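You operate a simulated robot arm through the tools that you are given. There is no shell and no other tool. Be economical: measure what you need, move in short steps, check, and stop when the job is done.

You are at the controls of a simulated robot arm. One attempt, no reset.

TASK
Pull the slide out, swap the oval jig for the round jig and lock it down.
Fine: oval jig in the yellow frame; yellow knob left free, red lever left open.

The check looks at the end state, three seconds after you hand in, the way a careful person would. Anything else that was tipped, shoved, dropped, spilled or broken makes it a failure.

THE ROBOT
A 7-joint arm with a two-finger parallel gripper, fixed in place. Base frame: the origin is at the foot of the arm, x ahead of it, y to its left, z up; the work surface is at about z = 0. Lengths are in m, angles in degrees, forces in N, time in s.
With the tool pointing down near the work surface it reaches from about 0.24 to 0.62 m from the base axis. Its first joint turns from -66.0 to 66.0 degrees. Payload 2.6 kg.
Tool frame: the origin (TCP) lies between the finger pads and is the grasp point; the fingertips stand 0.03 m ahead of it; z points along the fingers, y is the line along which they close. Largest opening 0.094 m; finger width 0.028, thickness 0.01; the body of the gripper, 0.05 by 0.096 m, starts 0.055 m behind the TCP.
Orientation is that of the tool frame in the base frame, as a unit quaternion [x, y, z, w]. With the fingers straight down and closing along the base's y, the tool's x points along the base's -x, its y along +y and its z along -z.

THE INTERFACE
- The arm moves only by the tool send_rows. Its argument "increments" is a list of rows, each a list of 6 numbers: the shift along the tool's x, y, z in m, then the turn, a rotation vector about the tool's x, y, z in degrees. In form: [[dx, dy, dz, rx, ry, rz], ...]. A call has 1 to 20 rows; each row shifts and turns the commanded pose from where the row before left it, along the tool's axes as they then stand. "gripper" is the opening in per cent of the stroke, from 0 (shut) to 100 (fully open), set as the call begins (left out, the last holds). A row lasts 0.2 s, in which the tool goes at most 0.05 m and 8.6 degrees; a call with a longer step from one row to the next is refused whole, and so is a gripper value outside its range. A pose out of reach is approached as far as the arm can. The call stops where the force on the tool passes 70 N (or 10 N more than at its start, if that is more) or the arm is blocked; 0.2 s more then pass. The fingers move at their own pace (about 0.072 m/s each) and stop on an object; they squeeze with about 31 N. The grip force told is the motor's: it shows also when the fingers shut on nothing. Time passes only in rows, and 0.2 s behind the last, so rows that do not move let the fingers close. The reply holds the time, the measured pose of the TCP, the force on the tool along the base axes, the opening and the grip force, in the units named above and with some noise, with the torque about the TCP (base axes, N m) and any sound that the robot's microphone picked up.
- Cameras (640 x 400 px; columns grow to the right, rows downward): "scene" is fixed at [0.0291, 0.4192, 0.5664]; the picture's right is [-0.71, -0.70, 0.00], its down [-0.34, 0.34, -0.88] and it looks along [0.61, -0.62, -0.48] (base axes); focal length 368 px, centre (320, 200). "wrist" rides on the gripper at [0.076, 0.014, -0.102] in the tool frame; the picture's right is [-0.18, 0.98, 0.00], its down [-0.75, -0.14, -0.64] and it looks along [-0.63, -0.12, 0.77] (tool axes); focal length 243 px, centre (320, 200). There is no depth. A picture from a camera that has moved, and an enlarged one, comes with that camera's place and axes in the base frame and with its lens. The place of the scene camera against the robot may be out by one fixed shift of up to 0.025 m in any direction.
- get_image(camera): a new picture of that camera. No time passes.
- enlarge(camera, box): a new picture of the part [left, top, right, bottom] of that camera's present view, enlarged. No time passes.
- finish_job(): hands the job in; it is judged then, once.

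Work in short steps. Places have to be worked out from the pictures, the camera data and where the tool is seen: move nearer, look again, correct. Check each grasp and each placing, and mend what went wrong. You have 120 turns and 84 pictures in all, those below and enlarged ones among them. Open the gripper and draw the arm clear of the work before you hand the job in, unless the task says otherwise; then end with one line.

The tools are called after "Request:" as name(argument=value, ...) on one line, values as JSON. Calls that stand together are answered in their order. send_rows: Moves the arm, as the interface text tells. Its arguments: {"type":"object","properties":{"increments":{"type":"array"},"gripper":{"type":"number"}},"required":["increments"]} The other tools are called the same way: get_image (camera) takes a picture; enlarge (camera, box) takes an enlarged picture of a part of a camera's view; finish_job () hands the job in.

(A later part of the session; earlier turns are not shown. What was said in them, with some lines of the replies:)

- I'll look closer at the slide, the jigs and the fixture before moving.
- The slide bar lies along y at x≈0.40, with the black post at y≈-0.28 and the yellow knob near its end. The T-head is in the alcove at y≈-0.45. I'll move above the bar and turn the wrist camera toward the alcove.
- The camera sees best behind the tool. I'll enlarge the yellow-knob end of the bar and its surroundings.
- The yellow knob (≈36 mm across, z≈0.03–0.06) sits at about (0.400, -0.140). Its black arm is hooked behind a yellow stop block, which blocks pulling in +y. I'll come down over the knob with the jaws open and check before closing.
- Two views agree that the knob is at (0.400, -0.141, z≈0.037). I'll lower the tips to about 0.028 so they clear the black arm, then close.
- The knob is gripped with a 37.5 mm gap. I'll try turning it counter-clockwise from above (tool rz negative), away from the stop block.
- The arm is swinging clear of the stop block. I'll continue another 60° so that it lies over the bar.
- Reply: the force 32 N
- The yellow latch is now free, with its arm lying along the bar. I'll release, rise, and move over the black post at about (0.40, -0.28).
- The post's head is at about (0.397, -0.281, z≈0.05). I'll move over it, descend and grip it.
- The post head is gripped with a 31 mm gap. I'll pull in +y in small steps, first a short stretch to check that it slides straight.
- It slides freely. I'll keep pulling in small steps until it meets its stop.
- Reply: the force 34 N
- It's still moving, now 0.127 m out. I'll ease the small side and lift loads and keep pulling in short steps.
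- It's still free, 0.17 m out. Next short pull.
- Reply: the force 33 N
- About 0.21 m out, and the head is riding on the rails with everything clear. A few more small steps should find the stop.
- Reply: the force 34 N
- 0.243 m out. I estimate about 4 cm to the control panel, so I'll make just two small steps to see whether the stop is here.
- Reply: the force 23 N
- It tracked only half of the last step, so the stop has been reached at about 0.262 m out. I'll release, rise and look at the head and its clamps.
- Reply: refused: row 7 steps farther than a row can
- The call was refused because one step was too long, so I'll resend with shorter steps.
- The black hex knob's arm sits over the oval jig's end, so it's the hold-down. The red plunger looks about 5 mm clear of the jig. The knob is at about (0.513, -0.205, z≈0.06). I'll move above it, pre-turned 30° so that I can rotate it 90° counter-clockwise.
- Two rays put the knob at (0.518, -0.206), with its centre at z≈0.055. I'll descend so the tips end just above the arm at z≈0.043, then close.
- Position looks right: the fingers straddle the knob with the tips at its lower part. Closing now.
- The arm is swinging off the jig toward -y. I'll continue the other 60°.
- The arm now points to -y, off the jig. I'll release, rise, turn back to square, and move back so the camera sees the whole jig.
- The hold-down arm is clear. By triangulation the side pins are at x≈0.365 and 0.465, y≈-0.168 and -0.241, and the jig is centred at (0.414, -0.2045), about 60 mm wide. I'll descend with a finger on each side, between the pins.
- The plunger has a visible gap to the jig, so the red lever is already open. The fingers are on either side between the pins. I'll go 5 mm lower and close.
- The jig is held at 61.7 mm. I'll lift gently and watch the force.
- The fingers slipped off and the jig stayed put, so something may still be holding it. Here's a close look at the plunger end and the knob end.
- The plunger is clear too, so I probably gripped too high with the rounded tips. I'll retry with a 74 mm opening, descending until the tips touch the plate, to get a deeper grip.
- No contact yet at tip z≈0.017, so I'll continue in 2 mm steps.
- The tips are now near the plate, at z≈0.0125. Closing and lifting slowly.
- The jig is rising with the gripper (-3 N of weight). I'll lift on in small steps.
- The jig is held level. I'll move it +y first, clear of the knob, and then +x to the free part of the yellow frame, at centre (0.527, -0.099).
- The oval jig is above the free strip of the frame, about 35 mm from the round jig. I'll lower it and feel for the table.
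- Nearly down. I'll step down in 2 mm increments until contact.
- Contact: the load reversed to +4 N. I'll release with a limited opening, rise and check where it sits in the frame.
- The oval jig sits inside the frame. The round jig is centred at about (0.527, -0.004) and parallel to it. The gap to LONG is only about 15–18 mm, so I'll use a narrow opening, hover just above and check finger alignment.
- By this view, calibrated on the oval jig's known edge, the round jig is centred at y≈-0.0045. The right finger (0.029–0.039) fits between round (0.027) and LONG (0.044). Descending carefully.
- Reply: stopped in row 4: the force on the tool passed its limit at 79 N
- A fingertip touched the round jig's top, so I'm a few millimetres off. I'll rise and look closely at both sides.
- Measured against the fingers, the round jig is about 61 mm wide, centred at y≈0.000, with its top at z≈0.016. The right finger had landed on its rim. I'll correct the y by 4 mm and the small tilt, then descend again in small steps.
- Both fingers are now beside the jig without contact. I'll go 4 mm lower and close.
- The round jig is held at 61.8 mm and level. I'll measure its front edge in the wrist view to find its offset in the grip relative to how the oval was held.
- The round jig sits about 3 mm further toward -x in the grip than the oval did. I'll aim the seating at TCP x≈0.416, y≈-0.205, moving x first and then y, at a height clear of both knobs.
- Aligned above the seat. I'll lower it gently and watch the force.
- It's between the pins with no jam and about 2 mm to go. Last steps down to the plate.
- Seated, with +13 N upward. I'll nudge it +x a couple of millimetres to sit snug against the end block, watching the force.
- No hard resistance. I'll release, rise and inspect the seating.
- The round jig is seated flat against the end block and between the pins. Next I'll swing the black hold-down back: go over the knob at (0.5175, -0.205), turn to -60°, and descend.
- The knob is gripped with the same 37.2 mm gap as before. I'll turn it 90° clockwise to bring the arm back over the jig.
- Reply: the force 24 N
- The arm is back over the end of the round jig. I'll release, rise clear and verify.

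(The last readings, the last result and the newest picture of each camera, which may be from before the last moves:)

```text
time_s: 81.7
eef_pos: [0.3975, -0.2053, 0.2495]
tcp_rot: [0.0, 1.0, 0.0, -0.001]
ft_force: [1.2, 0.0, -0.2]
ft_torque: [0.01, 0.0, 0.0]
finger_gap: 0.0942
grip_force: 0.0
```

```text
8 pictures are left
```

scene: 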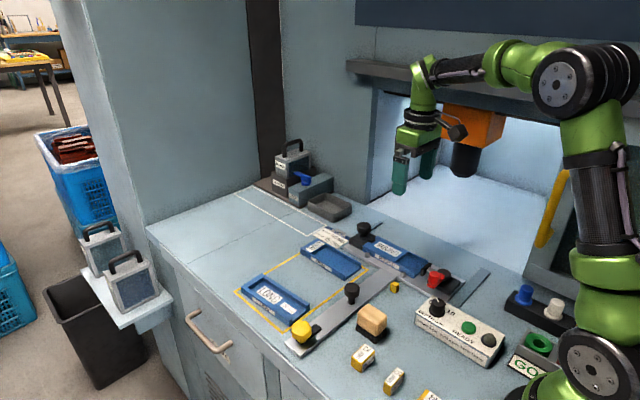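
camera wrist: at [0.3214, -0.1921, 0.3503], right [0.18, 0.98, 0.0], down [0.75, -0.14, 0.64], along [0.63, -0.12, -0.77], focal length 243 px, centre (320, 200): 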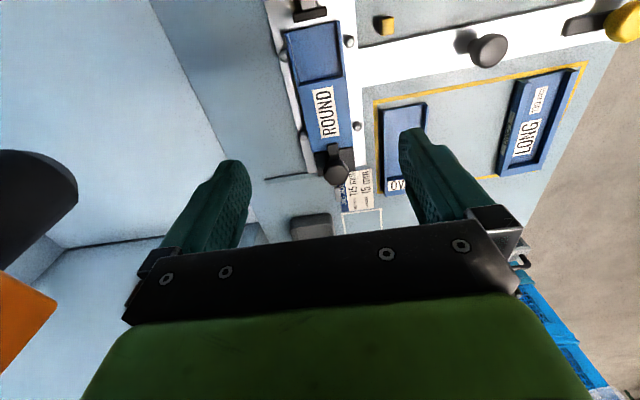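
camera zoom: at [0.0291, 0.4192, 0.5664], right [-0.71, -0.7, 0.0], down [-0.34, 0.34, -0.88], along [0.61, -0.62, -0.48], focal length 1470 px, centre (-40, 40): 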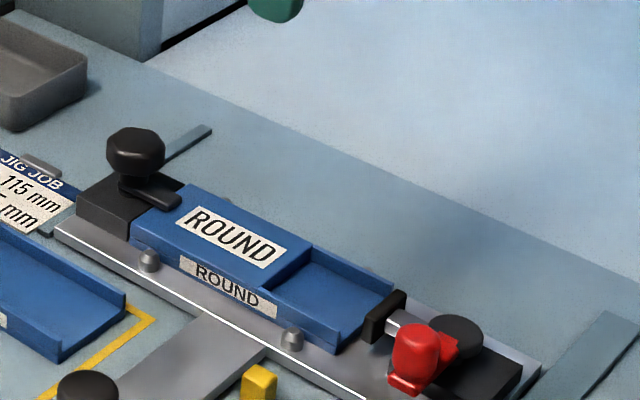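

The overview looks right. I'll check close up that the arm overlaps the round jig and that the oval is inside the frame.

Request:
enlarge(camera="wrist", box=[270, 80, 430, 200])

Request:
enlarge(camera="scene", box=[280, 220, 380, 300])

```text
3.33 times, centred on (350, 140) of wrist
camera zoom: at [0.3214, -0.1921, 0.3503], right [0.18, 0.98, 0.0], down [0.75, -0.14, 0.64], along [0.63, -0.12, -0.77], focal length 809 px, centre (220, 400)
```

zoom: 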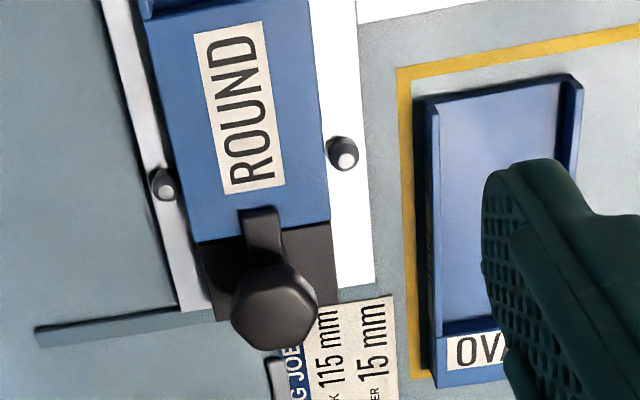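

```text
5.00 times, centred on (330, 260) of scene
camera zoom: at [0.0291, 0.4192, 0.5664], right [-0.71, -0.7, 0.0], down [-0.34, 0.34, -0.88], along [0.61, -0.62, -0.48], focal length 1837 px, centre (270, -100)
```

zoom: 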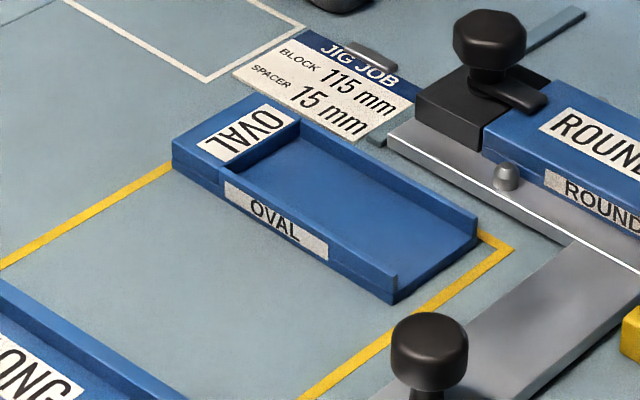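

The hold-down arm overlaps the round jig, which is square between its pins. The oval is inside the frame but within about 2 mm of the far line, with about 9 mm at the near end. I'll regrip it and slide it 3.5 mm toward -x for margin.

Request:
send_rows(increments=[[0, 0.04, 0, 0, 0, 0], [0, 0.04, 0, 0, 0, 0], [0, 0.027, 0, 0, 0, 0], [-0.045, 0, 0, 0, 0, 0], [-0.045, 0, 0, 0, 0, 0], [-0.0415, 0, 0, 0, 0, 0], [0, 0, 0.045, 0, 0, 0], [0, 0, 0.045, 0, 0, 0], [0, 0, 0.045, 0, 0, 0], [0, 0, 0.04, 0, 0, 0], [0, 0, 0.02, 0, 0, 0], [0, 0, 0, 0, 0, 0]], gripper=79)

Request:
send_rows(increments=[[0, 0, 0.006, 0, 0, 0], [0, 0, 0.006, 0, 0, 0], [0, 0, 0.006, 0, 0, 0], [0, 0, 0.002, 0, 0, 0], [0, 0, 0, 0, 0, 0]])

```text
time_s: 84.3
eef_pos: [0.5286, -0.0985, 0.0539]
tcp_rot: [-0.001, 1.0, 0.0, 0.001]
ft_force: [0.2, 0.5, 0.5]
ft_torque: [0.01, 0.04, -0.02]
finger_gap: 0.0744
grip_force: 0.0
```

```text
time_s: 85.5
eef_pos: [0.5289, -0.0991, 0.0333]
tcp_rot: [0.0, 1.0, -0.001, 0.001]
ft_force: [0.1, 0.7, -0.7]
ft_torque: [0.02, 0.0, 0.01]
finger_gap: 0.0745
grip_force: 0.1
```

No contact and in position. I'll close, raise a hair, shift 3.5 mm toward -x, set down and release.

Request:
send_rows(increments=[[0, 0, 0, 0, 0, 0], [0, 0, 0, 0, 0, 0], [0, 0, 0, 0, 0, 0], [0, 0, -0.002, 0, 0, 0], [0.0018, 0, 0, 0, 0, 0], [0.0017, 0, 0, 0, 0, 0], [0, 0, 0.002, 0, 0, 0], [0, 0, 0, 0, 0, 0]], gripper=0)

Request:
send_rows(increments=[[0, 0, 0, 0, 0, 0], [0, 0, 0, 0, 0, 0], [0, 0, 0, 0, 0, 0], [0, 0, -0.02, 0, 0, 0], [0, 0, -0.04, 0, 0, 0], [0, 0, -0.045, 0, 0, 0], [0, 0, -0.045, 0, 0, 0], [0.04, 0, -0.02, 0, 0, 0], [0.04, 0, -0.02, 0, 0, 0], [0.03, 0, -0.02, 0, 0, 0], [0, 0, 0, 0, 0, 0]], gripper=79)

Request:
enlarge(camera="scene", box=[280, 220, 380, 300])

Request:
get_image(camera="wrist")

Request:
get_image(camera="scene")

```text
time_s: 87.3
eef_pos: [0.525, -0.1007, 0.0328]
tcp_rot: [-0.001, 1.0, -0.001, 0.001]
ft_force: [-2.0, -0.3, 0.8]
ft_torque: [0.1, 0.07, 0.03]
finger_gap: 0.0616
grip_force: 31.6
```

```text
time_s: 89.7
eef_pos: [0.4134, -0.0992, 0.2422]
tcp_rot: [0.0, 1.0, -0.001, 0.001]
ft_force: [0.4, 0.3, 0.1]
ft_torque: [-0.01, 0.0, 0.0]
finger_gap: 0.0742
grip_force: 0.1
```

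```text
5.00 times, centred on (330, 260) of scene
camera zoom: at [0.0291, 0.4192, 0.5664], right [-0.71, -0.7, 0.0], down [-0.34, 0.34, -0.88], along [0.61, -0.62, -0.48], focal length 1837 px, centre (270, -100)
```

zoom: 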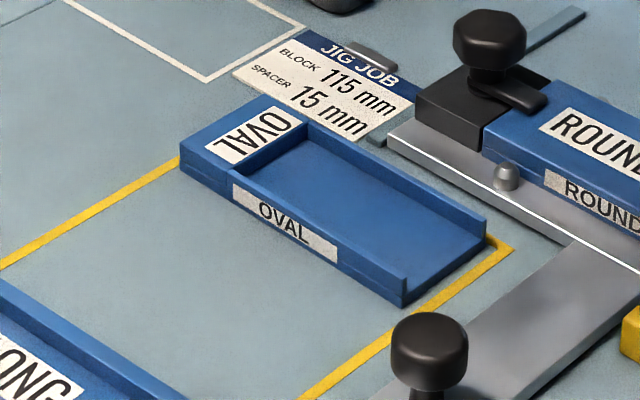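

```text
4 pictures are left
camera wrist: at [0.3366, -0.0853, 0.3449], right [0.18, 0.98, 0.0], down [0.75, -0.14, 0.64], along [0.63, -0.12, -0.77], focal length 243 px, centre (320, 200)
```

wrist: 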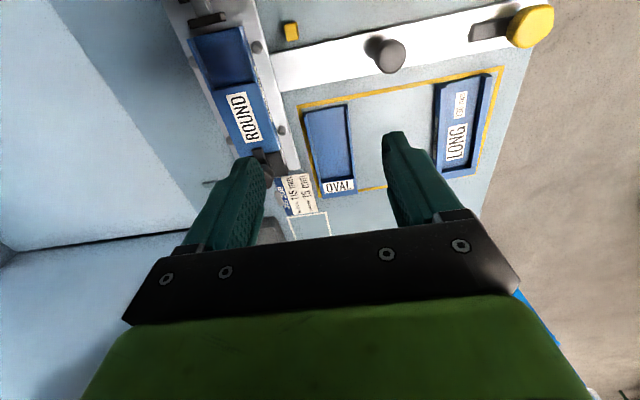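

```text
3 pictures are left
```

scene: 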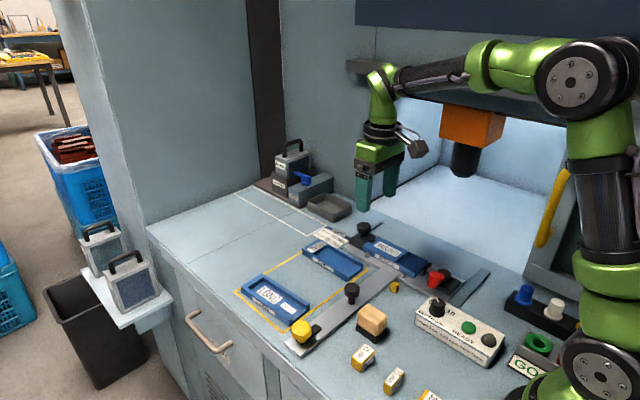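

The oval jig is well inside the frame now and the round jig is clamped on the pulled-out slide. I'll open the gripper fully with the arm clear, then hand in.

Request:
send_rows(increments=[[0, 0, -0.01, 0, 0, 0], [0, 0, 0, 0, 0, 0]], gripper=100)

Request:
finish_job()

```text
time_s: 90.3
eef_pos: [0.4138, -0.1, 0.253]
tcp_rot: [0.0, 1.0, 0.0, 0.001]
ft_force: [0.4, -0.5, -0.1]
ft_torque: [0.02, 0.01, -0.02]
finger_gap: 0.0938
grip_force: 0.1
```

```text
The job is handed in.
```

The slide is pulled out to its stop, and the round jig is seated in it and locked down under the black knob's arm; the oval jig is in the yellow frame, the yellow knob is free, and I never touched the red lever (it looked already open).
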